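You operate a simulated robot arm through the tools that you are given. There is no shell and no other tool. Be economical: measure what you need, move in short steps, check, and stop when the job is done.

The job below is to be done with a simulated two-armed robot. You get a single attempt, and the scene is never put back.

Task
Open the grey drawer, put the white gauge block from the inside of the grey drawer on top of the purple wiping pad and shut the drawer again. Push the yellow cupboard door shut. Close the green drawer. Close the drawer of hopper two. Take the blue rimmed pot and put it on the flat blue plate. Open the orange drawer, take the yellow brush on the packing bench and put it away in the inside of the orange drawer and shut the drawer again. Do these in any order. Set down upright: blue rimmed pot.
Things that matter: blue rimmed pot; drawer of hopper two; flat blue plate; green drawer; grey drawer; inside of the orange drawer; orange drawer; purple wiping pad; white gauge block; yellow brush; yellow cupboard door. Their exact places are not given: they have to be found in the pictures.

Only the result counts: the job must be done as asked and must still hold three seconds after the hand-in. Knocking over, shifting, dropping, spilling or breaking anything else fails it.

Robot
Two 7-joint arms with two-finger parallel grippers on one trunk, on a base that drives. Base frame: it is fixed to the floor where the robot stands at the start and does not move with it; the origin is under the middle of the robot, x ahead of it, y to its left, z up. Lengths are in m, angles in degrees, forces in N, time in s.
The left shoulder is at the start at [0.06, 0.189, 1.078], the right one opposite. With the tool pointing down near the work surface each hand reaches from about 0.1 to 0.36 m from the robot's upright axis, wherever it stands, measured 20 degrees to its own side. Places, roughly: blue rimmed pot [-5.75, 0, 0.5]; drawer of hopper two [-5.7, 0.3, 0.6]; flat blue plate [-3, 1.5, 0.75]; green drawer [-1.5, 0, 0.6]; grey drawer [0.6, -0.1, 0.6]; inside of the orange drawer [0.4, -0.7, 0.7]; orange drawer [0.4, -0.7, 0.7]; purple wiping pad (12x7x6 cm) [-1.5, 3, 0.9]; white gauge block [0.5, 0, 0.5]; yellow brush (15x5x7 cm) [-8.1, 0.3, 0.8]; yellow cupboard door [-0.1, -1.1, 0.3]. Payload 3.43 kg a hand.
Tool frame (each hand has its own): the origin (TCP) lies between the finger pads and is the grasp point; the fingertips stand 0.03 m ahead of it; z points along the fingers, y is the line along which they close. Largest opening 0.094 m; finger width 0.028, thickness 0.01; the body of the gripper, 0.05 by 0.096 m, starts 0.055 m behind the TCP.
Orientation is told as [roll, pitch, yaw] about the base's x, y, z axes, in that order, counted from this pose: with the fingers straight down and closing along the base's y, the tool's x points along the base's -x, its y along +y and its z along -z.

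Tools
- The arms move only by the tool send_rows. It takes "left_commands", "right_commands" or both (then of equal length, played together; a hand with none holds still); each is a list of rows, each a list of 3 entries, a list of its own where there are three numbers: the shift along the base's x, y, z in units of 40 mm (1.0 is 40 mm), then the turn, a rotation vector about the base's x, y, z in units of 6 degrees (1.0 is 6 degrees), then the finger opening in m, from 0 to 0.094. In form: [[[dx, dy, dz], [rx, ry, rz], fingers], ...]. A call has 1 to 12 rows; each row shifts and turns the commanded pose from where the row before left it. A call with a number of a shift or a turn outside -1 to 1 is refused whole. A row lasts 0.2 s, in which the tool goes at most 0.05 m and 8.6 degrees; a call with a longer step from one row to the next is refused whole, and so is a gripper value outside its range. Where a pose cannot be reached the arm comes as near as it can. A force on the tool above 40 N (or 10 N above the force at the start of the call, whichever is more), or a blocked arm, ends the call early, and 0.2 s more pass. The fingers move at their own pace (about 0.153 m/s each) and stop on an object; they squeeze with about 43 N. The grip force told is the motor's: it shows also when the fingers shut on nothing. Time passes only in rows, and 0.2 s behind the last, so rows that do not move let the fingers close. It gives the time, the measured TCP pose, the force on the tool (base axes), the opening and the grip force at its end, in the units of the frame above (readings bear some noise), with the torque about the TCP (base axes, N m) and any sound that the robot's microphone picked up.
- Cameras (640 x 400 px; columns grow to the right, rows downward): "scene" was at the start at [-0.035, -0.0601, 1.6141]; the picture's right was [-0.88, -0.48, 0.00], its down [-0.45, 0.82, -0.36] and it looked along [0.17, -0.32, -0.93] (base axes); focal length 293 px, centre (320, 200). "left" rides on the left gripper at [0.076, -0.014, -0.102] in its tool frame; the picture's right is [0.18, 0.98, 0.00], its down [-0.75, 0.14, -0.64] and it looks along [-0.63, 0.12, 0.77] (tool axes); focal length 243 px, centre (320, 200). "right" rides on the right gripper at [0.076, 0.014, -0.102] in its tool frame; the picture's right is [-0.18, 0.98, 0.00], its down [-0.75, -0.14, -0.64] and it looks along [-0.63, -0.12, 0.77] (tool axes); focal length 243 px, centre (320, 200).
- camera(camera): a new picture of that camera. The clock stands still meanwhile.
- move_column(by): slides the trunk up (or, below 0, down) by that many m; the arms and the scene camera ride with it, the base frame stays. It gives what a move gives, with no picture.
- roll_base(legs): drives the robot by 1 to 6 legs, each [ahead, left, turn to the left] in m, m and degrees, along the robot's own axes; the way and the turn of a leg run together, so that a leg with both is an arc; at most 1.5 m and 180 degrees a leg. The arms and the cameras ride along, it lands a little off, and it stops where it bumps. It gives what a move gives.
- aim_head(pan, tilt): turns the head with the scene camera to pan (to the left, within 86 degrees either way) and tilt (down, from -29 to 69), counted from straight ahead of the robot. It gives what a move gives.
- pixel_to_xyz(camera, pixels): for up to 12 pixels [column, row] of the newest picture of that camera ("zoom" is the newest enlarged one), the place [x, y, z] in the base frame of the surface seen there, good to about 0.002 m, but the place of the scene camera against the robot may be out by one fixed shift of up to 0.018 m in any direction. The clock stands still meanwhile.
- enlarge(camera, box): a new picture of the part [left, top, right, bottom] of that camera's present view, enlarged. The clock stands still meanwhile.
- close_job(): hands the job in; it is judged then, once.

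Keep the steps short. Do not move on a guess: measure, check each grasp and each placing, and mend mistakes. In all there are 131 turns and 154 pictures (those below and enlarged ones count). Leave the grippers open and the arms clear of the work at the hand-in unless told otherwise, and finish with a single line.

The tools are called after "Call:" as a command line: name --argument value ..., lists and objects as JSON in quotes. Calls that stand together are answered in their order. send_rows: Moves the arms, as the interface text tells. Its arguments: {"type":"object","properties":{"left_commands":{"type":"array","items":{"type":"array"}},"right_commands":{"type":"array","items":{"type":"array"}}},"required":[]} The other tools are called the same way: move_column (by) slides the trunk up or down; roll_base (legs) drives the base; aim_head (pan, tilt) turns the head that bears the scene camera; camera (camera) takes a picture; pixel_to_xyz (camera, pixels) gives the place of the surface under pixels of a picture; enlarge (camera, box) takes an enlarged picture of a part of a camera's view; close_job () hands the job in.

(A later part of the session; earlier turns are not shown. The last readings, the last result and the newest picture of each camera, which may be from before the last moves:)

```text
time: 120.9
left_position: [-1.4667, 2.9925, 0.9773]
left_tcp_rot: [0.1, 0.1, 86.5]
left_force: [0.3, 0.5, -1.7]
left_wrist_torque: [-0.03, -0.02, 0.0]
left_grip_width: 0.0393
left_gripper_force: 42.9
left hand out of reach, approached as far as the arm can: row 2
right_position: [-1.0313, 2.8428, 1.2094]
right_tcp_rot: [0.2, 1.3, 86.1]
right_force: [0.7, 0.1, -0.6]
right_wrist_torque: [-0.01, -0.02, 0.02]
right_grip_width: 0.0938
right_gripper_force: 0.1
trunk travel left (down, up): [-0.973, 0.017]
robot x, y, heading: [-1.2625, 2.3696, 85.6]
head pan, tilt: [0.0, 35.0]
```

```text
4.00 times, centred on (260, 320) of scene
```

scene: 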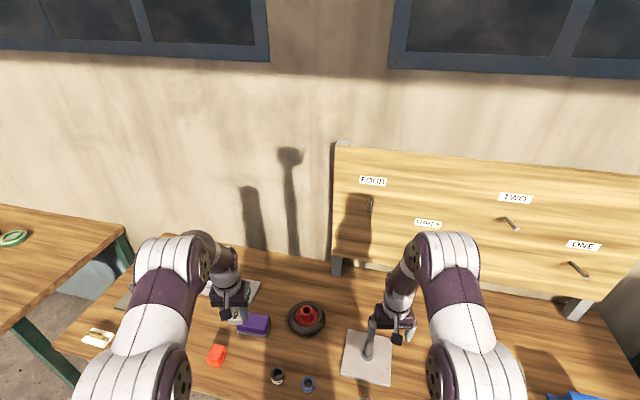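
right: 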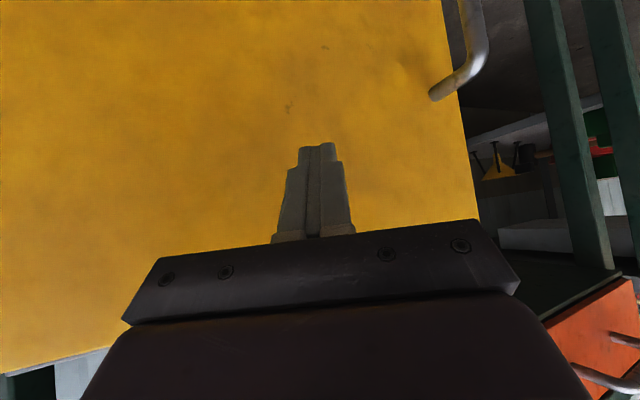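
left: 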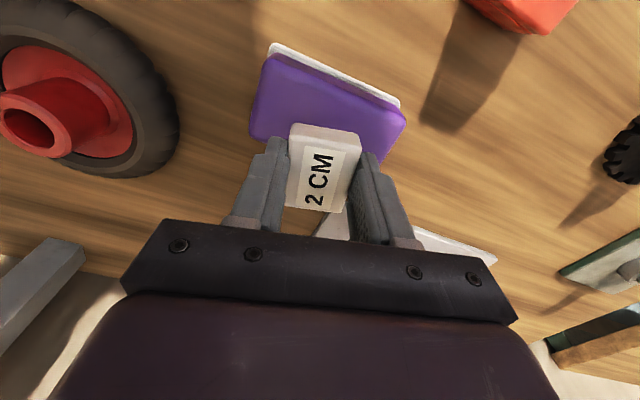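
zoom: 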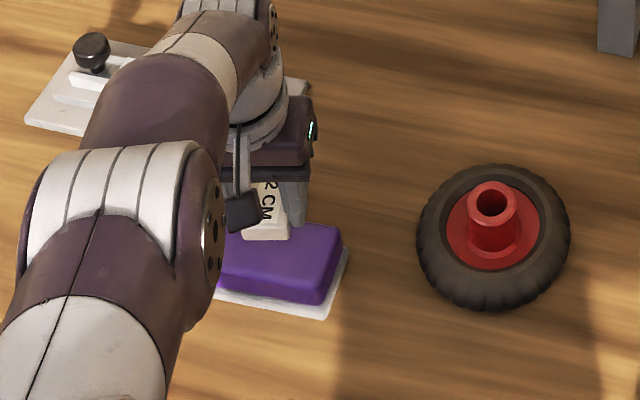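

Over the pad. I lower by the trunk 30 mm (the arm is at its reach limit) and read the force.

Call:
move_column --by -0.029

Call:
camera --camera "left"

```text
time: 121.6
left_position: [-1.466, 2.9911, 0.9495]
left_tcp_rot: [0.1, 0.1, 86.5]
left_force: [0.3, -0.7, -1.3]
left_wrist_torque: [0.0, 0.0, 0.02]
left_grip_width: 0.0391
left_gripper_force: 42.7
right_position: [-1.0311, 2.8421, 1.181]
right_tcp_rot: [0.1, 1.3, 86.0]
right_force: [-0.2, 0.4, 0.6]
right_wrist_torque: [-0.03, 0.01, 0.02]
right_grip_width: 0.094
right_gripper_force: 0.1
trunk travel left (down, up): [-0.944, 0.046]
robot x, y, heading: [-1.2641, 2.3667, 85.5]
head pan, tilt: [0.0, 35.0]
```

```text
101 pictures are left
```

left: 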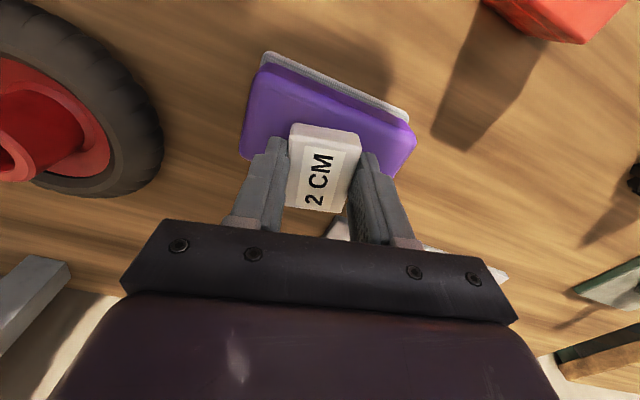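

Call:
pixel_to_xyz --camera "left" --pixels '[[262, 75], [405, 130], [245, 150], [400, 165], [330, 110], [290, 128], [355, 140], [250, 120]]'

```text
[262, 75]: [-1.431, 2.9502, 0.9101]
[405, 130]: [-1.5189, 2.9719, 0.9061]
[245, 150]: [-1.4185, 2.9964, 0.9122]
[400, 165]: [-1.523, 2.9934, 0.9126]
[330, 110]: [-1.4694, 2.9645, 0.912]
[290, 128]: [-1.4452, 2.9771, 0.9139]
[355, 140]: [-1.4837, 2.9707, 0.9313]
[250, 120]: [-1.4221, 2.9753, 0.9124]
```

Pad top 0.912; block bottom still ~6 mm above. I lower 6 mm more and open the fingers.

Call:
move_column --by -0.006

Call:
send_rows --left_commands '[[[0, 0, 0], [0, 0, 0], 0.05], [[0, 0, 0], [0, 0, 0], 0.06], [[0, 0, 0], [0, 0, 0], 0.06]]'

Call:
move_column --by 0.08

Call:
camera --camera "left"

```text
time: 122.2
left_position: [-1.4665, 2.9907, 0.9432]
left_tcp_rot: [0.1, 0.1, 86.6]
left_force: [0.2, 0.8, 3.1]
left_wrist_torque: [0.05, -0.11, 0.04]
left_grip_width: 0.0392
left_gripper_force: 42.9
right_position: [-1.031, 2.8407, 1.175]
right_tcp_rot: [0.2, 1.4, 86.0]
right_force: [0.1, -0.2, 0.5]
right_wrist_torque: [0.0, 0.02, 0.03]
right_grip_width: 0.0938
right_gripper_force: 0.1
trunk travel left (down, up): [-0.938, 0.052]
robot x, y, heading: [-1.2621, 2.3677, 85.6]
head pan, tilt: [0.0, 35.0]
```

```text
time: 123.0
left_position: [-1.4653, 2.9915, 0.9429]
left_tcp_rot: [0.0, 0.2, 86.5]
left_force: [-0.6, 0.0, 0.2]
left_wrist_torque: [0.01, 0.05, -0.03]
left_grip_width: 0.0601
left_gripper_force: 0.1
right_position: [-1.0301, 2.8419, 1.1748]
right_tcp_rot: [0.1, 1.3, 86.0]
right_force: [-0.3, -0.2, 0.0]
right_wrist_torque: [0.01, 0.01, 0.0]
right_grip_width: 0.0941
right_gripper_force: 0.0
trunk travel left (down, up): [-0.938, 0.052]
robot x, y, heading: [-1.2621, 2.3704, 85.8]
head pan, tilt: [0.0, 35.0]
```

```text
time: 123.9
left_position: [-1.4651, 2.9909, 0.9958]
left_tcp_rot: [0.2, 0.2, 86.6]
left_force: [0.2, -0.2, -0.3]
left_wrist_torque: [-0.03, 0.04, 0.0]
left_grip_width: 0.0602
left_gripper_force: 0.0
right_position: [-1.0304, 2.8415, 1.226]
right_tcp_rot: [0.2, 1.4, 86.0]
right_force: [-0.2, 0.4, 0.3]
right_wrist_torque: [-0.01, -0.03, 0.02]
right_grip_width: 0.0942
right_gripper_force: 0.1
right hand out of reach, approached as far as the arm can: row 1
trunk travel left (down, up): [-0.99, 0.0]
robot x, y, heading: [-1.2624, 2.3677, 85.9]
head pan, tilt: [0.0, 35.0]
```

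```text
100 pictures are left
```

left: 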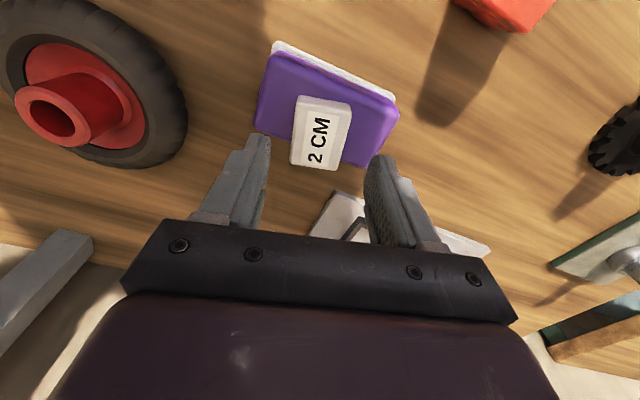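

The block lies on the pad. I check how it sits relative to the pad's rear edge.

Call:
pixel_to_xyz --camera "left" --pixels '[[300, 100], [350, 108], [338, 168], [293, 163], [355, 160], [368, 165], [268, 130], [285, 138], [330, 80]]'

```text
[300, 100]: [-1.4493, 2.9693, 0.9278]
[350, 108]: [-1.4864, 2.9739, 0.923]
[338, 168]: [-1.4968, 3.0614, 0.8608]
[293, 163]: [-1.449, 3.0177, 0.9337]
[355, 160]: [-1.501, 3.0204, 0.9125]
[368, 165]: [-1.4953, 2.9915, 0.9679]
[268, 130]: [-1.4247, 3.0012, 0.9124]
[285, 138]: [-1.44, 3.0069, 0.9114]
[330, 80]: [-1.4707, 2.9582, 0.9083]
```

Block fully supported. I back off, tuck the left arm in, and turn toward the room to find the other items.

Call:
roll_base --legs '[[-0.5, 0, 0]]'

Call:
send_rows --left_commands '[[[0, -0.9, 0.3], [0, 0, 0], 0.094], [[0, -0.9, 0.3], [0, 0, 0], 0.094], [[0, -0.9, 0.3], [0, 0, 0], 0.094], [[0, -0.9, 0.3], [0, 0, 0], 0.094], [[0, -0.9, 0.3], [0, 0, 0], 0.094], [[0, -0.9, 0.3], [0, 0, 0], 0.094], [[0, -0.9, 0.3], [0, 0, 0], 0.094]]' --right_commands '[[[0, -0.5, -0.1], [0, 0, 0], 0.094], [[0, -0.5, -0.1], [0, 0, 0], 0.094], [[0, -0.5, -0.1], [0, 0, 0], 0.094], [[0, -0.5, -0.1], [0, 0, 0], 0.094], [[0, -0.5, -0.1], [0, 0, 0], 0.094], [[0, -0.5, -0.1], [0, 0, 0], 0.094], [[0, -0.5, -0.1], [0, 0, 0], 0.094]]'

Call:
roll_base --legs '[[0, 0, 94]]'

Call:
aim_head --pan 5 --tilt 30

Call:
camera --camera "scene"

Call:
aim_head --pan 60 --tilt 35

Call:
camera --camera "scene"

```text
time: 126.9
left_position: [-1.5039, 2.4913, 0.9943]
left_tcp_rot: [0.2, 0.2, 86.7]
left_force: [0.1, 0.6, -0.3]
left_wrist_torque: [0.0, 0.03, 0.01]
left_grip_width: 0.0599
left_gripper_force: 0.1
right_position: [-1.0675, 2.3441, 1.227]
right_tcp_rot: [0.1, 1.3, 86.3]
right_force: [-0.5, 0.0, -0.6]
right_wrist_torque: [0.0, -0.03, 0.01]
right_grip_width: 0.0938
right_gripper_force: 0.1
trunk travel left (down, up): [-0.99, 0.0]
robot x, y, heading: [-1.2986, 1.8703, 86.2]
head pan, tilt: [0.0, 35.0]
```

```text
time: 128.5
left_position: [-1.5042, 2.2339, 1.0811]
left_tcp_rot: [0.1, 0.1, 86.8]
left_force: [-0.1, -0.1, -0.2]
left_wrist_torque: [0.02, 0.03, 0.01]
left_grip_width: 0.0938
left_gripper_force: 0.0
right_position: [-1.0685, 2.2025, 1.1999]
right_tcp_rot: [0.2, 1.2, 86.3]
right_force: [0.1, -0.2, 0.3]
right_wrist_torque: [-0.01, 0.0, 0.01]
right_grip_width: 0.0937
right_gripper_force: 0.1
trunk travel left (down, up): [-0.99, 0.0]
robot x, y, heading: [-1.3034, 1.8705, 86.2]
head pan, tilt: [0.0, 35.0]
```

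```text
time: 132.8
left_position: [-1.6605, 1.6516, 1.0788]
left_tcp_rot: [0.0, 0.2, 178.6]
left_force: [-0.1, 0.3, 0.2]
left_wrist_torque: [0.01, 0.02, 0.0]
left_grip_width: 0.094
left_gripper_force: 0.0
right_position: [-1.6416, 2.0887, 1.1993]
right_tcp_rot: [0.2, 1.3, 178.2]
right_force: [-0.5, -0.1, -0.2]
right_wrist_torque: [0.02, 0.01, 0.0]
right_grip_width: 0.094
right_gripper_force: 0.0
trunk travel left (down, up): [-0.99, 0.0]
robot x, y, heading: [-1.2985, 1.8676, 178.1]
head pan, tilt: [0.0, 35.0]
```

```text
time: 133.4
left_position: [-1.6593, 1.651, 1.0792]
left_tcp_rot: [0.2, 0.2, 178.7]
left_force: [-0.7, -0.1, -0.4]
left_wrist_torque: [0.01, 0.01, 0.0]
left_grip_width: 0.0939
left_gripper_force: 0.0
right_position: [-1.6416, 2.0894, 1.1988]
right_tcp_rot: [0.2, 1.3, 178.1]
right_force: [0.0, -0.1, 0.6]
right_wrist_torque: [-0.01, 0.0, 0.03]
right_grip_width: 0.0939
right_gripper_force: 0.1
trunk travel left (down, up): [-0.99, 0.0]
robot x, y, heading: [-1.3006, 1.8705, 178.0]
head pan, tilt: [5.0, 30.0]
```

```text
99 pictures are left
```

scene: 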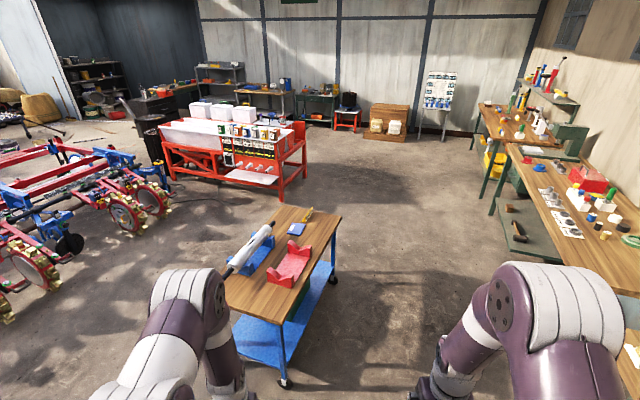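

```text
time: 134.7
left_position: [-1.6612, 1.6516, 1.0785]
left_tcp_rot: [0.1, 0.2, 178.5]
left_force: [0.6, -0.3, 0.2]
left_wrist_torque: [0.0, 0.01, -0.01]
left_grip_width: 0.0943
left_gripper_force: 0.0
right_position: [-1.6419, 2.088, 1.1995]
right_tcp_rot: [0.2, 1.3, 178.1]
right_force: [0.5, 0.0, 0.9]
right_wrist_torque: [0.02, -0.01, -0.02]
right_grip_width: 0.094
right_gripper_force: 0.1
trunk travel left (down, up): [-0.99, 0.0]
robot x, y, heading: [-1.2987, 1.8726, 178.1]
head pan, tilt: [60.0, 35.0]
```

```text
98 pictures are left
```

scene: 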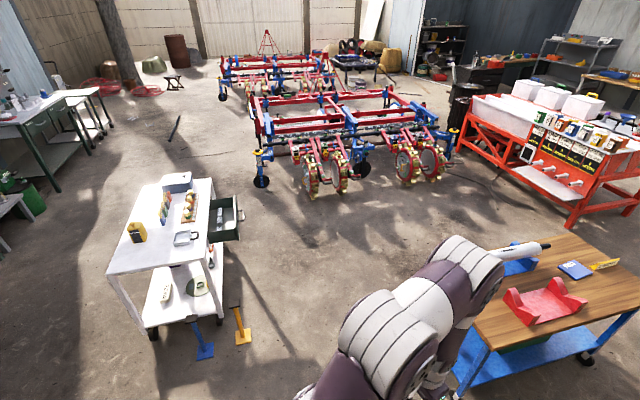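

The flat blue plate is on the cart ((577,270) here); the green drawer is open on the white table's far side. I measure both.

Call:
pixel_to_xyz --camera "scene" --pixels '[[577, 268], [560, 265], [592, 272], [213, 241], [238, 238], [241, 203], [234, 208], [208, 183], [212, 240], [505, 360], [566, 234], [472, 320]]'

Call:
enlarge --camera "scene" --box '[120, 150, 280, 270]'

Call:
enlarge --camera "scene" --box '[480, 60, 640, 180]'

```text
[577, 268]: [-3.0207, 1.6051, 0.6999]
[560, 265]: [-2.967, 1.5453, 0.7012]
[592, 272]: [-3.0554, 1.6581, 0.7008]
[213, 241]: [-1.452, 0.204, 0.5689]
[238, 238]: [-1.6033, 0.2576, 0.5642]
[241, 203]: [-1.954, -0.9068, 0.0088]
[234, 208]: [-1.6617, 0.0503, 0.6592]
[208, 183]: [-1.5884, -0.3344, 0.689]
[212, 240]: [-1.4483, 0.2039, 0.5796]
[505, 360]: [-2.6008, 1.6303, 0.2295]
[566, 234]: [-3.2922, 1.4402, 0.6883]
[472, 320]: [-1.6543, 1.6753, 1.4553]
```

```text
3.33 times, centred on (200, 210) of scene
```

zoom: 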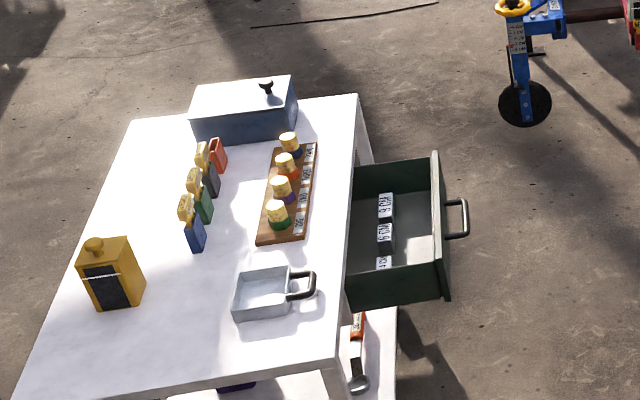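

```text
3.33 times, centred on (560, 120) of scene
```

zoom: 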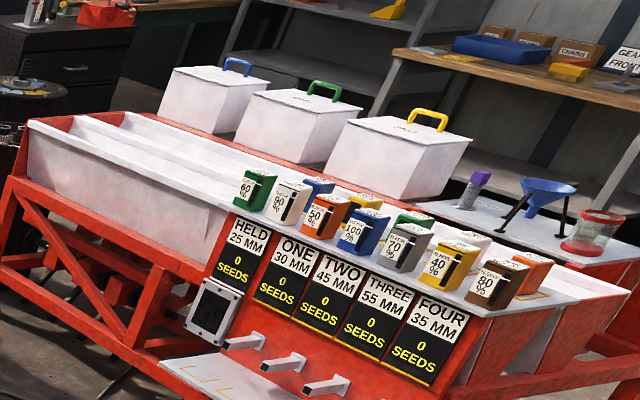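

I measure obstacles near the way: cart near corner, tractor wheels.

Call:
pixel_to_xyz --camera "scene" --pixels '[[243, 214], [236, 200], [240, 230], [227, 198], [224, 240], [262, 182], [310, 180], [363, 168], [340, 175], [470, 370], [490, 330], [405, 165]]'

```text
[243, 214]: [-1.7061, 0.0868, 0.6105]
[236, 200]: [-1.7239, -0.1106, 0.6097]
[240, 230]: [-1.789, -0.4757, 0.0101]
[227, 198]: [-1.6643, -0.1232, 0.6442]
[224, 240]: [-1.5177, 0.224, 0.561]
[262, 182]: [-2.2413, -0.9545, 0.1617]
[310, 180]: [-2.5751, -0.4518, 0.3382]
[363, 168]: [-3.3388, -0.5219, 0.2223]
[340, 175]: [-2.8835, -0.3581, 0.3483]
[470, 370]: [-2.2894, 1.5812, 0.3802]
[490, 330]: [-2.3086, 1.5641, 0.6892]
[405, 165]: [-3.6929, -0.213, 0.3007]
```

I measure the floor pedals by the table and the cart's near-left corner too.

Call:
pixel_to_xyz --camera "scene" --pixels '[[205, 350], [243, 335], [240, 308], [196, 318], [204, 258], [150, 330]]'

Call:
aim_head --pan 20 --tilt 45

Call:
camera --camera "scene"

```text
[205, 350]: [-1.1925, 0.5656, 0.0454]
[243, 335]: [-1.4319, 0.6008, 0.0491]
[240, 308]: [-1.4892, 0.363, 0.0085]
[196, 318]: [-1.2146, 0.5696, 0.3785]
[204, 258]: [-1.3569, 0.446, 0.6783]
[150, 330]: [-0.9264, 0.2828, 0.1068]
```

```text
time: 135.7
left_position: [-1.6588, 1.6513, 1.0801]
left_tcp_rot: [0.1, 0.3, 178.5]
left_force: [0.3, 0.5, -0.8]
left_wrist_torque: [0.02, 0.02, 0.01]
left_grip_width: 0.0941
left_gripper_force: 0.2
right_position: [-1.6408, 2.0882, 1.1989]
right_tcp_rot: [0.2, 1.2, 178.1]
right_force: [-0.7, -0.5, -0.2]
right_wrist_torque: [0.01, 0.02, 0.01]
right_grip_width: 0.0935
right_gripper_force: 0.1
trunk travel left (down, up): [-0.99, 0.0]
robot x, y, heading: [-1.3012, 1.8699, 178.0]
head pan, tilt: [20.0, 45.0]
```

```text
95 pictures are left
```

scene: 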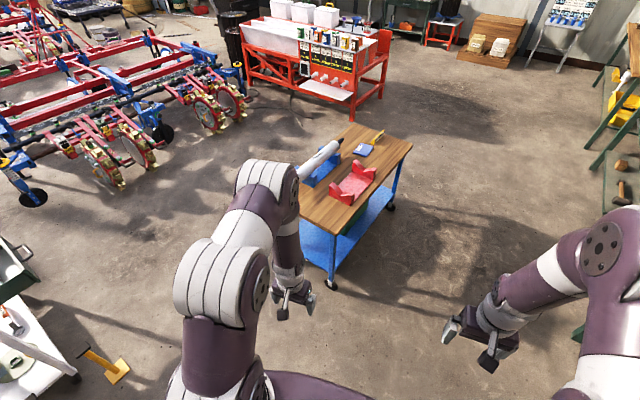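

Way is clear via (-1.8,1.0). I turn to face the green drawer (heading -14.5°) and drive in front of it.

Call:
roll_base --legs '[[0, 0, 167.5], [-0.267, -0.967, 0], [-0.101, -0.656, 0]]'

Call:
aim_head --pan -5 --tilt 55

Call:
camera --camera "scene"

Call:
camera --camera "right"

```text
time: 151.1
left_position: [-1.6979, 0.5268, 1.0789]
left_tcp_rot: [0.1, 0.2, -15.7]
left_force: [-0.3, 0.2, -0.2]
left_wrist_torque: [-0.05, 0.01, 0.03]
left_grip_width: 0.0938
left_gripper_force: 0.0
right_position: [-1.822, 0.1086, 1.1982]
right_tcp_rot: [0.2, 1.3, -16.1]
right_force: [0.7, -0.5, 0.0]
right_wrist_torque: [0.0, -0.01, 0.04]
right_grip_width: 0.0942
right_gripper_force: 0.1
trunk travel left (down, up): [-0.99, 0.0]
robot x, y, heading: [-2.0993, 0.4061, -16.4]
head pan, tilt: [20.0, 45.0]
```

```text
time: 152.0
left_position: [-1.6983, 0.5248, 1.0797]
left_tcp_rot: [0.1, 0.2, -15.7]
left_force: [0.1, 0.9, 0.2]
left_wrist_torque: [-0.01, -0.03, -0.02]
left_grip_width: 0.094
left_gripper_force: 0.0
right_position: [-1.8231, 0.1064, 1.1981]
right_tcp_rot: [0.2, 1.4, -16.1]
right_force: [-0.2, 0.6, 0.1]
right_wrist_torque: [0.01, 0.01, 0.0]
right_grip_width: 0.0942
right_gripper_force: 0.1
trunk travel left (down, up): [-0.99, 0.0]
robot x, y, heading: [-2.1005, 0.4033, -16.4]
head pan, tilt: [-5.0, 55.0]
```

```text
94 pictures are left
```

scene: 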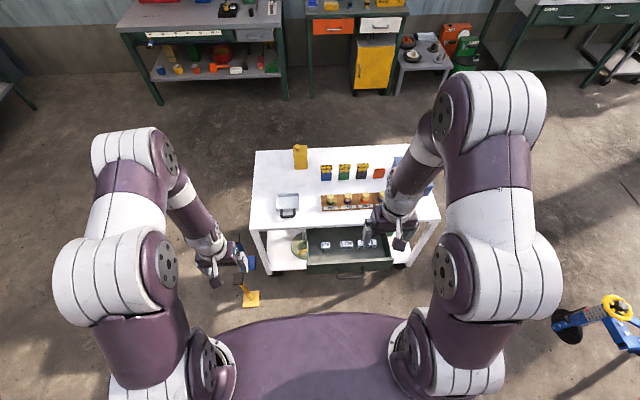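

```text
93 pictures are left
```

right: 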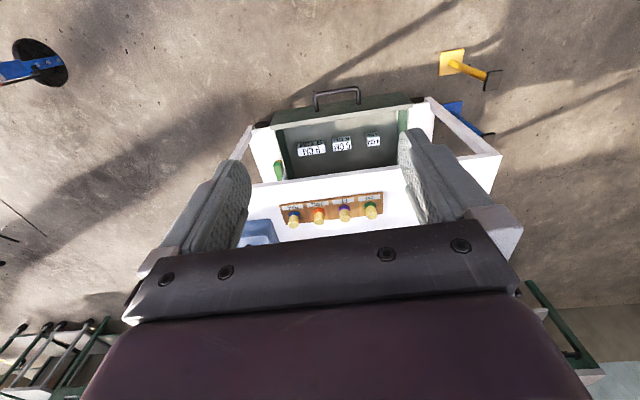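

Call:
pixel_to_xyz --camera "right" --pixels '[[316, 95], [337, 91], [358, 90], [340, 106], [280, 115], [405, 100], [430, 105], [345, 170], [255, 180], [490, 150]]'

```text
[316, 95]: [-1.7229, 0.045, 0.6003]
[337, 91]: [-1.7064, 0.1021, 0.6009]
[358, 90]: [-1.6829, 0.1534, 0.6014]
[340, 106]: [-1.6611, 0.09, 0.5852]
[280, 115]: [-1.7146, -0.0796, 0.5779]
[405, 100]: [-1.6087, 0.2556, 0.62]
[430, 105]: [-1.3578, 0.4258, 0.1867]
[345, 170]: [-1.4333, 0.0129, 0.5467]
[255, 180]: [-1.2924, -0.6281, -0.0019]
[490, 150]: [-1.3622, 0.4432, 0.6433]
```

Handle bar centre (-1.704,0.10,0.601). I lower the trunk, raise the left hand in turn, and bring the shut right fingers down before the bar.

Call:
move_column --by -0.45

Call:
send_rows --left_commands '[[[0, 0, 0.9], [0, 0, 0], 0.094], [[0, 0, 0.9], [0, 0, 0], 0.094], [[0, 0, 0.9], [0, 0, 0], 0.094], [[0, 0, 0.9], [0, 0, 0], 0.094], [[0, 0, 0.3], [0, 0, 0], 0.094]]' --right_commands '[[[0.05, 0.17, -0.5], [0, 0, 0], 0.0], [[0.05, 0.17, -0.7], [0, 0, 0], 0.0], [[0.05, 0.17, -0.7], [0, 0, 0], 0.0], [[0.05, 0.17, -0.7], [0, 0, 0], 0.0], [[0, 0, -0.7], [0, 0, 0], 0.0]]'

Call:
camera --camera "scene"

```text
refused: -0.45 is not a number from -0.4 to 0.4
```

```text
time: 153.2
left_position: [-1.6985, 0.5266, 1.237]
left_tcp_rot: [0.1, 0.3, -15.7]
left_force: [-0.3, 0.2, -0.1]
left_wrist_torque: [0.01, -0.01, -0.01]
left_grip_width: 0.0941
left_gripper_force: 0.1
right_position: [-1.8141, 0.1336, 1.0697]
right_tcp_rot: [0.3, 1.4, -16.1]
right_force: [-0.4, 0.5, 0.0]
right_wrist_torque: [-0.01, -0.02, -0.01]
right_grip_width: 0.0
right_gripper_force: 33.5
trunk travel left (down, up): [-0.99, 0.0]
robot x, y, heading: [-2.102, 0.4062, -16.2]
head pan, tilt: [-5.0, 55.0]
```

```text
92 pictures are left
```

scene: 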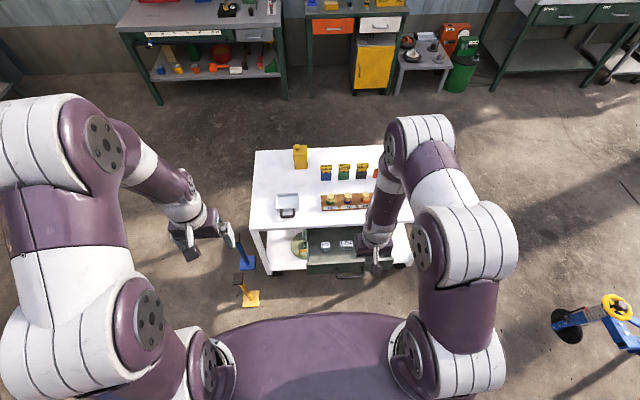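

The trunk step was over its limit of 0.4; I lower it in two parts.

Call:
move_column --by -0.4

Call:
move_column --by -0.053

Call:
camera --camera "right"

Call:
camera --camera "scene"

```text
time: 157.0
left_position: [-1.6984, 0.5259, 0.8376]
left_tcp_rot: [0.1, 0.2, -15.7]
left_force: [0.6, 0.3, -0.3]
left_wrist_torque: [-0.02, 0.01, -0.04]
left_grip_width: 0.094
left_gripper_force: 0.0
right_position: [-1.8138, 0.1345, 0.6695]
right_tcp_rot: [0.2, 1.3, -16.2]
right_force: [0.9, -0.5, -0.1]
right_wrist_torque: [0.01, -0.03, -0.01]
right_grip_width: 0.0
right_gripper_force: 33.3
trunk travel left (down, up): [-0.59, 0.4]
robot x, y, heading: [-2.0973, 0.4078, -16.5]
head pan, tilt: [-5.0, 55.0]
```

```text
time: 157.9
left_position: [-1.6994, 0.5274, 0.7839]
left_tcp_rot: [0.1, 0.2, -15.7]
left_force: [-0.7, 0.1, -0.9]
left_wrist_torque: [0.0, -0.01, 0.03]
left_grip_width: 0.0941
left_gripper_force: 0.0
right_position: [-1.8154, 0.1336, 0.6163]
right_tcp_rot: [0.2, 1.3, -16.2]
right_force: [0.0, -0.6, -0.1]
right_wrist_torque: [-0.03, 0.01, -0.01]
right_grip_width: 0.0
right_gripper_force: 33.4
trunk travel left (down, up): [-0.537, 0.453]
robot x, y, heading: [-2.0983, 0.4049, -16.4]
head pan, tilt: [-5.0, 55.0]
```

```text
91 pictures are left
```

right: 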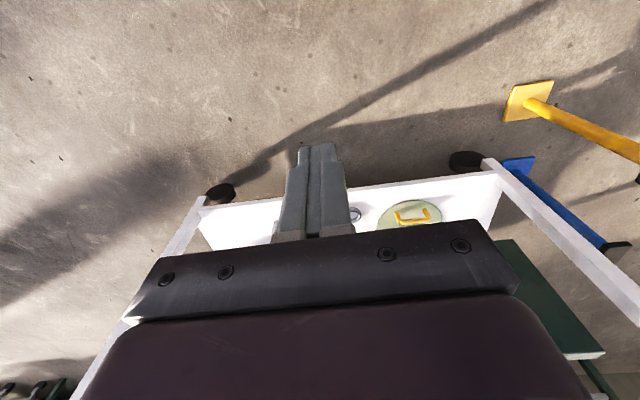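

```text
90 pictures are left
```

scene: 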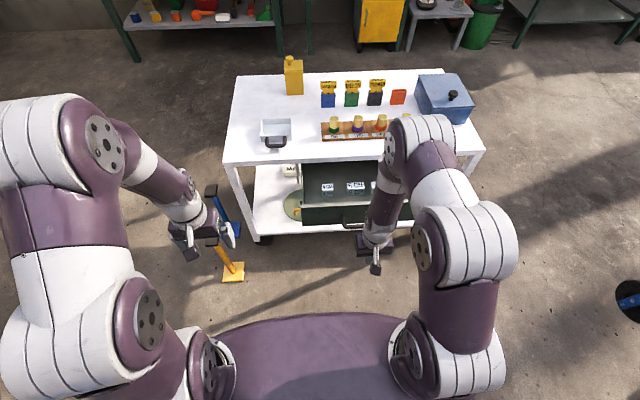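

In place. Push forward.

Call:
send_rows --right_commands '[[[0.76, -0.234, 0], [0, 0, 0], 0.0], [[0.76, -0.234, 0], [0, 0, 0], 0.0], [[0.76, -0.234, 0], [0, 0, 0], 0.0], [[0.76, -0.234, 0], [0, 0, 0], 0.0], [[0.76, -0.234, 0], [0, 0, 0], 0.0], [[0.76, -0.234, 0], [0, 0, 0], 0.0], [[0.76, -0.234, 0], [0, 0, 0], 0.0], [[0.57, -0.175, 0], [0, 0, 0], 0.0], [[0.38, -0.117, 0], [0, 0, 0], 0.0]]'

Call:
camera --camera "scene"

```text
time: 159.9
left_position: [-1.6981, 0.5261, 0.7841]
left_tcp_rot: [0.1, 0.1, -15.7]
left_force: [-0.9, 0.1, -0.7]
left_wrist_torque: [-0.02, -0.02, -0.02]
left_grip_width: 0.0939
left_gripper_force: 0.2
right_position: [-1.5628, 0.0566, 0.6171]
right_tcp_rot: [0.1, 1.3, -16.2]
right_force: [-0.2, 0.8, -1.2]
right_wrist_torque: [0.0, 0.14, -0.01]
right_grip_width: 0.0001
right_gripper_force: 33.1
trunk travel left (down, up): [-0.537, 0.453]
robot x, y, heading: [-2.1043, 0.4041, -16.3]
head pan, tilt: [-5.0, 55.0]
```

```text
89 pictures are left
```

scene: 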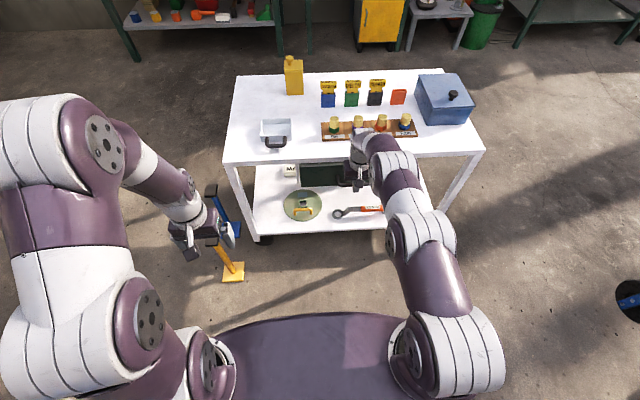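

I check the closeness of the wrist to the bottles and how far the drawer still has to go.

Call:
enlarge --camera "scene" --box '[290, 90, 450, 220]'

Call:
pixel_to_xyz --camera "scene" --pixels '[[331, 170], [318, 162], [358, 122], [382, 122], [330, 162], [300, 170], [355, 160], [372, 140], [370, 130]]'

```text
3.08 times, centred on (370, 155) of scene
```

zoom: 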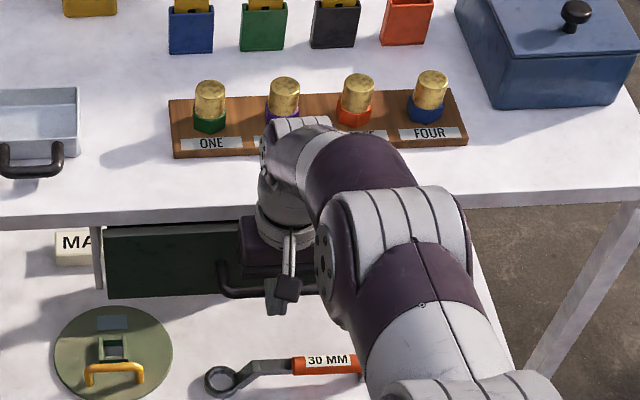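

```text
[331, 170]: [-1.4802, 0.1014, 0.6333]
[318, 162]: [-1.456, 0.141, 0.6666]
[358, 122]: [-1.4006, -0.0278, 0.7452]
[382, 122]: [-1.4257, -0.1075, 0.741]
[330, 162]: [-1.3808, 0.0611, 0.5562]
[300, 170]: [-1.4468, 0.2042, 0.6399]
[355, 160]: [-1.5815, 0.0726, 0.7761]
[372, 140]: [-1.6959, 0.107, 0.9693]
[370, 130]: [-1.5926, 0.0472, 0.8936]
```

Clear of the bottles (they stand 0.15 m farther). I keep pushing in small steps until it resists.

Call:
send_rows --right_commands '[[[0.19, -0.058, 0], [0, 0, 0], 0.0], [[0.19, -0.058, 0], [0, 0, 0], 0.0], [[0.19, -0.058, 0], [0, 0, 0], 0.0], [[0.19, -0.058, 0], [0, 0, 0], 0.0], [[0.19, -0.058, 0], [0, 0, 0], 0.0], [[0.19, -0.058, 0], [0, 0, 0], 0.0]]'

Call:
enlarge --camera "scene" --box '[290, 90, 450, 220]'

```text
time: 161.3
left_position: [-1.6994, 0.5263, 0.7836]
left_tcp_rot: [0.1, 0.1, -15.7]
left_force: [0.1, -0.6, 1.0]
left_wrist_torque: [-0.01, -0.01, -0.02]
left_grip_width: 0.0942
left_gripper_force: 0.0
right_position: [-1.5617, 0.0548, 0.618]
right_tcp_rot: [0.2, 1.2, -16.0]
right_force: [-1.0, 1.0, -0.7]
right_wrist_torque: [0.01, 0.04, 0.0]
right_grip_width: 0.0002
right_gripper_force: 33.2
right hand out of reach, approached as far as the arm can: row 1, 2, 3, 4, 5, 6
trunk travel left (down, up): [-0.537, 0.453]
robot x, y, heading: [-2.1005, 0.4045, -16.5]
head pan, tilt: [-5.0, 55.0]
```

```text
3.08 times, centred on (370, 155) of scene
```

zoom: 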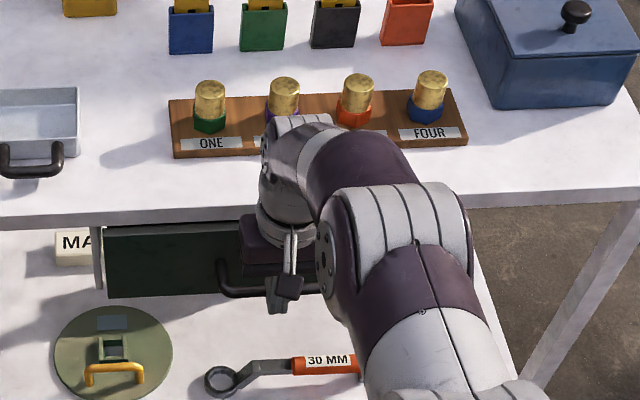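

The arm is at its reach limit; I push on with the base in small steps, reading the force.

Call:
roll_base --legs '[[0.02, 0, 0]]'

Call:
roll_base --legs '[[0.015, 0, 0]]'

Call:
enlarge --camera "scene" --box '[290, 90, 450, 220]'

```text
time: 162.3
left_position: [-1.6805, 0.5209, 0.7832]
left_tcp_rot: [0.1, 0.2, -15.7]
left_force: [0.0, 0.7, -0.4]
left_wrist_torque: [-0.01, 0.0, 0.02]
left_grip_width: 0.0939
left_gripper_force: 0.1
right_position: [-1.5486, 0.0505, 0.6153]
right_tcp_rot: [0.2, 2.3, -16.2]
right_force: [0.1, 0.2, 0.3]
right_wrist_torque: [-0.03, -0.01, -0.04]
right_grip_width: 0.0
right_gripper_force: 32.8
trunk travel left (down, up): [-0.537, 0.453]
robot x, y, heading: [-2.0788, 0.3962, -16.6]
head pan, tilt: [-5.0, 55.0]
stopped in leg 1: the force on the tool passed its limit (the readings are from after the stop); the commanded pose is now the measured one
```

```text
time: 163.1
left_position: [-1.6713, 0.5167, 0.7834]
left_tcp_rot: [0.1, 0.2, -15.8]
left_force: [-0.2, -0.6, 0.6]
left_wrist_torque: [0.01, -0.01, 0.02]
left_grip_width: 0.094
left_gripper_force: 0.0
right_position: [-1.5491, 0.0498, 0.6114]
right_tcp_rot: [0.2, 4.1, -16.2]
right_force: [-3.5, 1.1, 0.2]
right_wrist_torque: [-0.02, 0.05, 0.0]
right_grip_width: 0.0
right_gripper_force: 33.1
trunk travel left (down, up): [-0.537, 0.453]
robot x, y, heading: [-2.0727, 0.3923, -16.3]
head pan, tilt: [-5.0, 55.0]
stopped in leg 1: the force on the tool passed its limit (the readings are from after the stop); the commanded pose is now the measured one
```

```text
3.08 times, centred on (370, 155) of scene
```

zoom: 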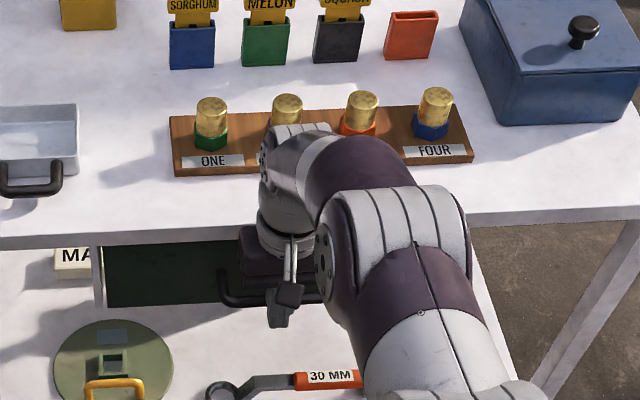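

Both steps hit the force limit: the drawer is at its stop. I back off and verify.

Call:
roll_base --legs '[[-0.3, 0, 0]]'

Call:
enlarge --camera "scene" --box '[220, 20, 480, 180]'

Call:
camera --camera "right"

```text
time: 165.2
left_position: [-1.9639, 0.6038, 0.7844]
left_tcp_rot: [0.1, 0.3, -15.8]
left_force: [-0.1, -0.5, -0.1]
left_wrist_torque: [-0.02, -0.02, 0.0]
left_grip_width: 0.0939
left_gripper_force: 0.2
right_position: [-1.8403, 0.136, 0.6116]
right_tcp_rot: [0.2, 4.0, -16.3]
right_force: [0.1, -0.4, 0.7]
right_wrist_torque: [0.0, -0.03, 0.0]
right_grip_width: 0.0001
right_gripper_force: 33.0
trunk travel left (down, up): [-0.537, 0.453]
robot x, y, heading: [-2.3672, 0.4839, -16.6]
head pan, tilt: [-5.0, 55.0]
```

```text
2.46 times, centred on (350, 100) of scene
```

zoom: 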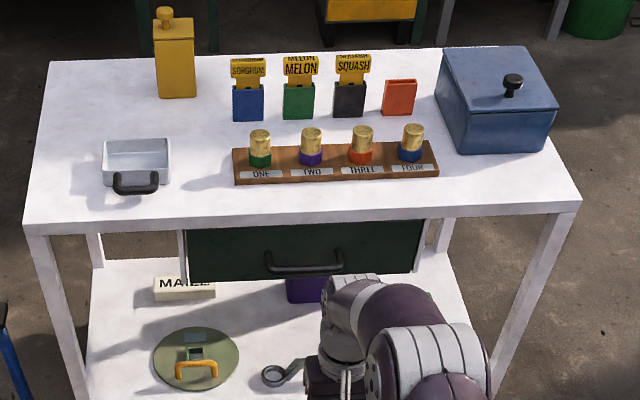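

```text
84 pictures are left
```

right: 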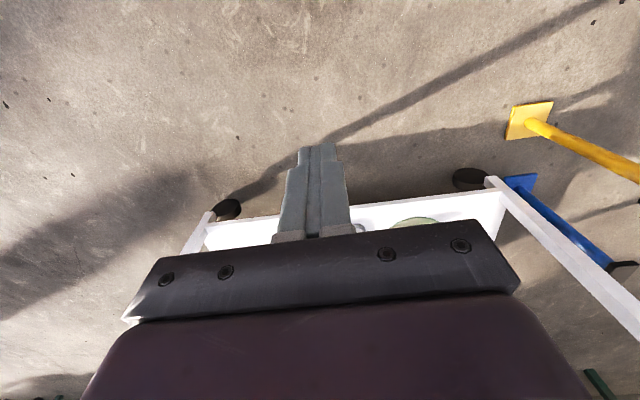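

The green drawer is shut. Next: the hopper machine with the pot. I raise the trunk, turn round clockwise, and drive along y≈0.5 to x≈-3.9, then look.

Call:
move_column --by 0.35

Call:
roll_base --legs '[[0, 0, -163], [1.5, 0, 0]]'

Call:
aim_head --pan -5 --tilt 25

Call:
camera --camera "scene"

```text
time: 168.6
left_position: [-1.9627, 0.6025, 1.1352]
left_tcp_rot: [0.1, 0.3, -15.8]
left_force: [-0.6, -0.3, -0.8]
left_wrist_torque: [0.01, 0.03, 0.03]
left_grip_width: 0.094
left_gripper_force: 0.0
right_position: [-1.8394, 0.1347, 0.9612]
right_tcp_rot: [0.2, 4.1, -16.3]
right_force: [0.0, -0.5, 0.3]
right_wrist_torque: [0.01, 0.0, -0.02]
right_grip_width: 0.0
right_gripper_force: 33.2
trunk travel left (down, up): [-0.887, 0.103]
robot x, y, heading: [-2.3648, 0.4813, -16.4]
head pan, tilt: [-5.0, 55.0]
```

```text
time: 182.6
left_position: [-4.2146, 0.1699, 1.1342]
left_tcp_rot: [0.1, 0.2, -177.7]
left_force: [-0.6, -0.4, -0.7]
left_wrist_torque: [-0.01, -0.01, -0.01]
left_grip_width: 0.0939
left_gripper_force: 0.0
right_position: [-4.4778, 0.576, 0.9599]
right_tcp_rot: [0.2, 4.0, -178.1]
right_force: [-0.2, 0.5, 0.5]
right_wrist_torque: [0.0, 0.01, 0.02]
right_grip_width: 0.0
right_gripper_force: 33.0
trunk travel left (down, up): [-0.887, 0.103]
robot x, y, heading: [-3.8694, 0.4077, -178.3]
head pan, tilt: [-5.0, 55.0]
```

```text
time: 183.5
left_position: [-4.2148, 0.1692, 1.1349]
left_tcp_rot: [0.1, 0.2, -177.7]
left_force: [0.5, 0.3, -0.2]
left_wrist_torque: [0.0, 0.0, 0.02]
left_grip_width: 0.0938
left_gripper_force: 0.1
right_position: [-4.4774, 0.5762, 0.9606]
right_tcp_rot: [0.2, 4.0, -178.0]
right_force: [0.2, 0.0, 0.4]
right_wrist_torque: [-0.01, 0.01, 0.03]
right_grip_width: 0.0
right_gripper_force: 32.8
trunk travel left (down, up): [-0.887, 0.103]
robot x, y, heading: [-3.8699, 0.4105, -178.3]
head pan, tilt: [-5.0, 25.0]
```

```text
83 pictures are left
```

scene: 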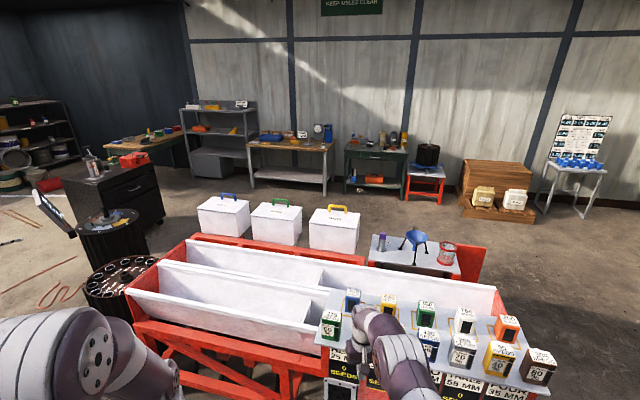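

I look lower at the machine's front.

Call:
aim_head --pan -5 --tilt 50

Call:
camera --camera "scene"

Call:
pixel_to_xyz --camera "scene" --pixels '[[320, 200], [250, 200], [400, 200], [320, 260], [250, 260], [400, 280], [200, 150], [480, 150]]'

Call:
camera --camera "left"

```text
time: 184.4
left_position: [-4.2148, 0.1693, 1.134]
left_tcp_rot: [0.2, 0.2, -177.7]
left_force: [-0.3, -0.8, 0.5]
left_wrist_torque: [-0.05, 0.03, -0.04]
left_grip_width: 0.0938
left_gripper_force: 0.0
right_position: [-4.4777, 0.5755, 0.9607]
right_tcp_rot: [0.3, 4.0, -178.1]
right_force: [0.3, -0.5, -0.9]
right_wrist_torque: [-0.02, 0.0, -0.01]
right_grip_width: 0.0
right_gripper_force: 33.3
trunk travel left (down, up): [-0.887, 0.103]
robot x, y, heading: [-3.8671, 0.408, -178.6]
head pan, tilt: [-5.0, 50.0]
```

```text
82 pictures are left
```

scene: 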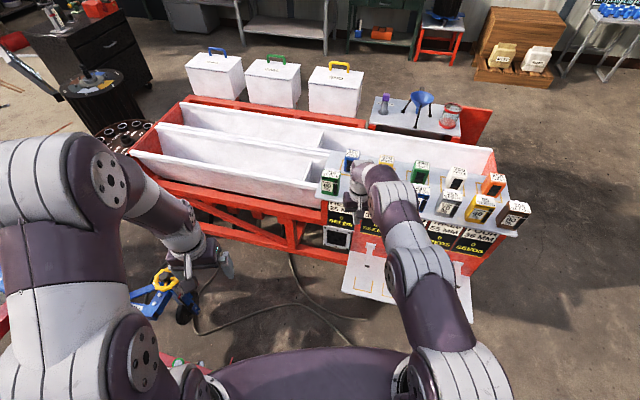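

```text
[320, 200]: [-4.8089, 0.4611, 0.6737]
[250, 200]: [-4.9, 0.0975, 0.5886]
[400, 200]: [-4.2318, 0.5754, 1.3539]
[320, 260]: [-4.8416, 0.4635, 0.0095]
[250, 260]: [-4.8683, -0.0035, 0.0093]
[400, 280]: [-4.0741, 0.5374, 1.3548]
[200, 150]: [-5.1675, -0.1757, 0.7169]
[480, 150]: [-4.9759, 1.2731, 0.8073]
```

```text
81 pictures are left
```

left: 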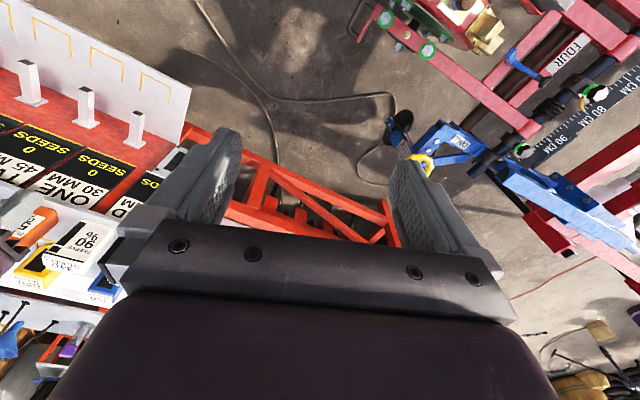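

The items lie beyond this machine. I tuck the right arm in, then go around the machine's right end; first sideways to y≈2.1, and look.

Call:
send_rows --right_commands '[[[0.9, 0.03, 0.3], [0, 0, 0], 0.0], [[0.9, 0.03, 0.3], [0, 0, 0], 0.0], [[0.9, 0.03, 0.3], [0, 0, 0], 0.0], [[0.9, 0.03, 0.3], [0, 0, 0], 0.0], [[0.9, 0.03, 0.3], [0, 0, 0], 0.0], [[0.9, 0.03, 0.3], [0, 0, 0], 0.0], [[0.9, 0.03, 0.3], [0, 0, 0], 0.094]]'

Call:
roll_base --legs '[[0.1, -0.8, 0], [0.1, -0.8, 0]]'

Call:
aim_head --pan 10 --tilt 25

Call:
camera --camera "scene"

Call:
pixel_to_xyz --camera "scene" --pixels '[[320, 200], [250, 200], [400, 200], [320, 260], [250, 140], [400, 280], [200, 150], [480, 150], [320, 120], [150, 120]]'

```text
time: 186.0
left_position: [-4.2131, 0.1685, 1.1341]
left_tcp_rot: [0.0, 0.2, -177.7]
left_force: [0.4, 0.1, -0.1]
left_wrist_torque: [0.02, 0.01, 0.02]
left_grip_width: 0.0941
left_gripper_force: 0.0
right_position: [-4.2249, 0.5863, 1.044]
right_tcp_rot: [0.2, 3.8, -178.1]
right_force: [-0.1, 0.3, -0.9]
right_wrist_torque: [-0.04, 0.0, 0.01]
right_grip_width: 0.094
right_gripper_force: 0.1
trunk travel left (down, up): [-0.887, 0.103]
robot x, y, heading: [-3.8757, 0.4128, -178.2]
head pan, tilt: [-5.0, 50.0]
```

```text
time: 194.2
left_position: [-4.4522, 1.7544, 1.1339]
left_tcp_rot: [0.1, 0.1, -177.3]
left_force: [-0.4, -0.1, 0.4]
left_wrist_torque: [0.01, 0.03, 0.0]
left_grip_width: 0.0939
left_gripper_force: 0.1
right_position: [-4.4659, 2.1712, 1.044]
right_tcp_rot: [0.2, 4.1, -178.0]
right_force: [0.6, -0.9, -0.2]
right_wrist_torque: [0.0, -0.01, -0.01]
right_grip_width: 0.0938
right_gripper_force: 0.0
trunk travel left (down, up): [-0.887, 0.103]
robot x, y, heading: [-4.1132, 1.9982, -178.0]
head pan, tilt: [-5.0, 50.0]
```

```text
time: 195.1
left_position: [-4.4527, 1.7549, 1.1335]
left_tcp_rot: [0.1, 0.2, -177.4]
left_force: [0.4, -1.0, -0.8]
left_wrist_torque: [0.0, 0.05, -0.02]
left_grip_width: 0.0938
left_gripper_force: 0.1
right_position: [-4.4665, 2.1728, 1.0429]
right_tcp_rot: [0.3, 4.0, -178.0]
right_force: [0.2, -0.3, -0.4]
right_wrist_torque: [0.01, 0.04, -0.03]
right_grip_width: 0.0941
right_gripper_force: 0.1
trunk travel left (down, up): [-0.887, 0.103]
robot x, y, heading: [-4.1132, 1.9981, -178.2]
head pan, tilt: [10.0, 25.0]
```

```text
80 pictures are left
```

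scene: 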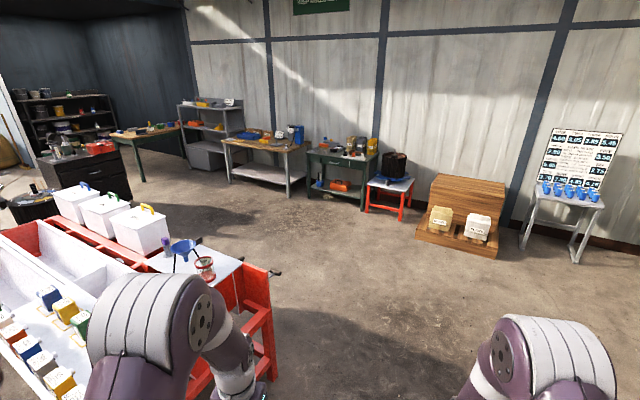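

```text
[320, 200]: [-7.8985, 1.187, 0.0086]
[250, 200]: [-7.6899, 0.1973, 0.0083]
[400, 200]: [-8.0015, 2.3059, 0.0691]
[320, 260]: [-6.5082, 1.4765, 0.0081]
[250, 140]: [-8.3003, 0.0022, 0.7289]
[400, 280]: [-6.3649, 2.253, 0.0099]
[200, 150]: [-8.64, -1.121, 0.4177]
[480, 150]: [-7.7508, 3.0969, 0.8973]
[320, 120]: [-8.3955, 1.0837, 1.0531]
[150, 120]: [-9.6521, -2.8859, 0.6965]
```

Clear ahead. I drive round to the far side (about (-6.6,2.2)) and turn to look back at the machine's rear.

Call:
roll_base --legs '[[1.4, -0.25, 0], [1.1, 0, 0], [0, 0, 78]]'

Call:
aim_head --pan 40 --tilt 28

Call:
camera --camera "scene"

Call:
aim_head --pan -30 --tilt 25

Call:
camera --camera "scene"

```text
time: 211.0
left_position: [-6.4895, 1.8139, 1.1352]
left_tcp_rot: [0.2, 0.2, -100.4]
left_force: [0.2, 0.1, -0.5]
left_wrist_torque: [-0.01, 0.0, -0.02]
left_grip_width: 0.094
left_gripper_force: 0.1
right_position: [-6.8985, 1.8935, 1.0432]
right_tcp_rot: [0.2, 4.0, -100.8]
right_force: [-0.7, 0.6, 0.1]
right_wrist_torque: [0.03, 0.01, 0.01]
right_grip_width: 0.0942
right_gripper_force: 0.0
trunk travel left (down, up): [-0.887, 0.103]
robot x, y, heading: [-6.649, 2.2043, -100.9]
head pan, tilt: [10.0, 25.0]
```

```text
time: 211.9
left_position: [-6.4895, 1.814, 1.1338]
left_tcp_rot: [0.1, 0.2, -100.3]
left_force: [-0.6, -0.1, 0.5]
left_wrist_torque: [-0.03, -0.01, 0.01]
left_grip_width: 0.094
left_gripper_force: 0.0
right_position: [-6.8979, 1.8938, 1.0433]
right_tcp_rot: [0.2, 4.0, -100.9]
right_force: [-0.2, 0.2, -0.2]
right_wrist_torque: [0.05, 0.0, 0.01]
right_grip_width: 0.0941
right_gripper_force: 0.1
trunk travel left (down, up): [-0.887, 0.103]
robot x, y, heading: [-6.6485, 2.2056, -101.0]
head pan, tilt: [40.0, 28.0]
```

```text
79 pictures are left
```

scene: 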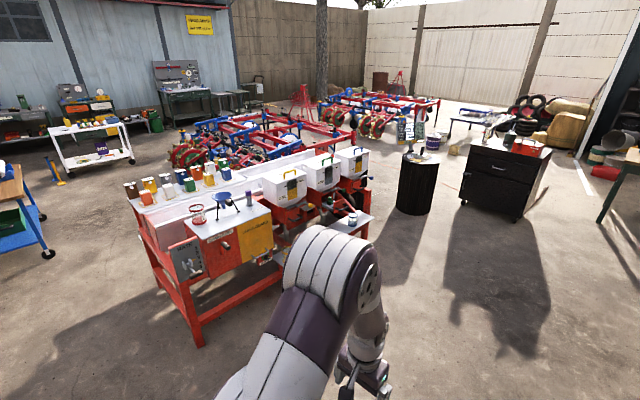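

```text
time: 213.3
left_position: [-6.4886, 1.8124, 1.1336]
left_tcp_rot: [0.1, 0.2, -100.4]
left_force: [-0.7, 0.7, -1.0]
left_wrist_torque: [0.0, 0.03, 0.02]
left_grip_width: 0.0938
left_gripper_force: 0.1
right_position: [-6.8991, 1.8954, 1.0445]
right_tcp_rot: [0.2, 4.0, -100.9]
right_force: [-0.9, 0.7, 0.1]
right_wrist_torque: [-0.02, 0.0, 0.01]
right_grip_width: 0.0942
right_gripper_force: 0.0
trunk travel left (down, up): [-0.887, 0.103]
robot x, y, heading: [-6.6514, 2.2013, -101.1]
head pan, tilt: [-30.0, 25.0]
```

```text
78 pictures are left
```

scene: 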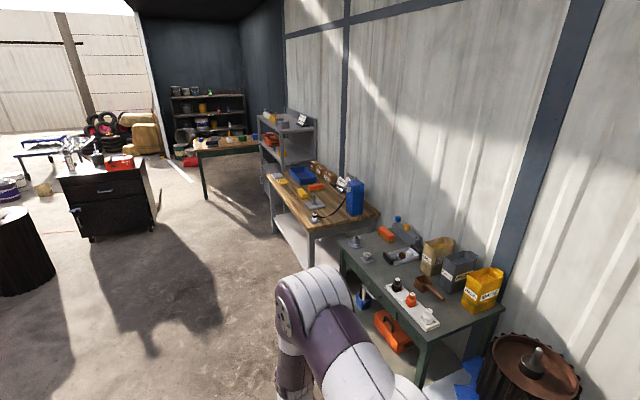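

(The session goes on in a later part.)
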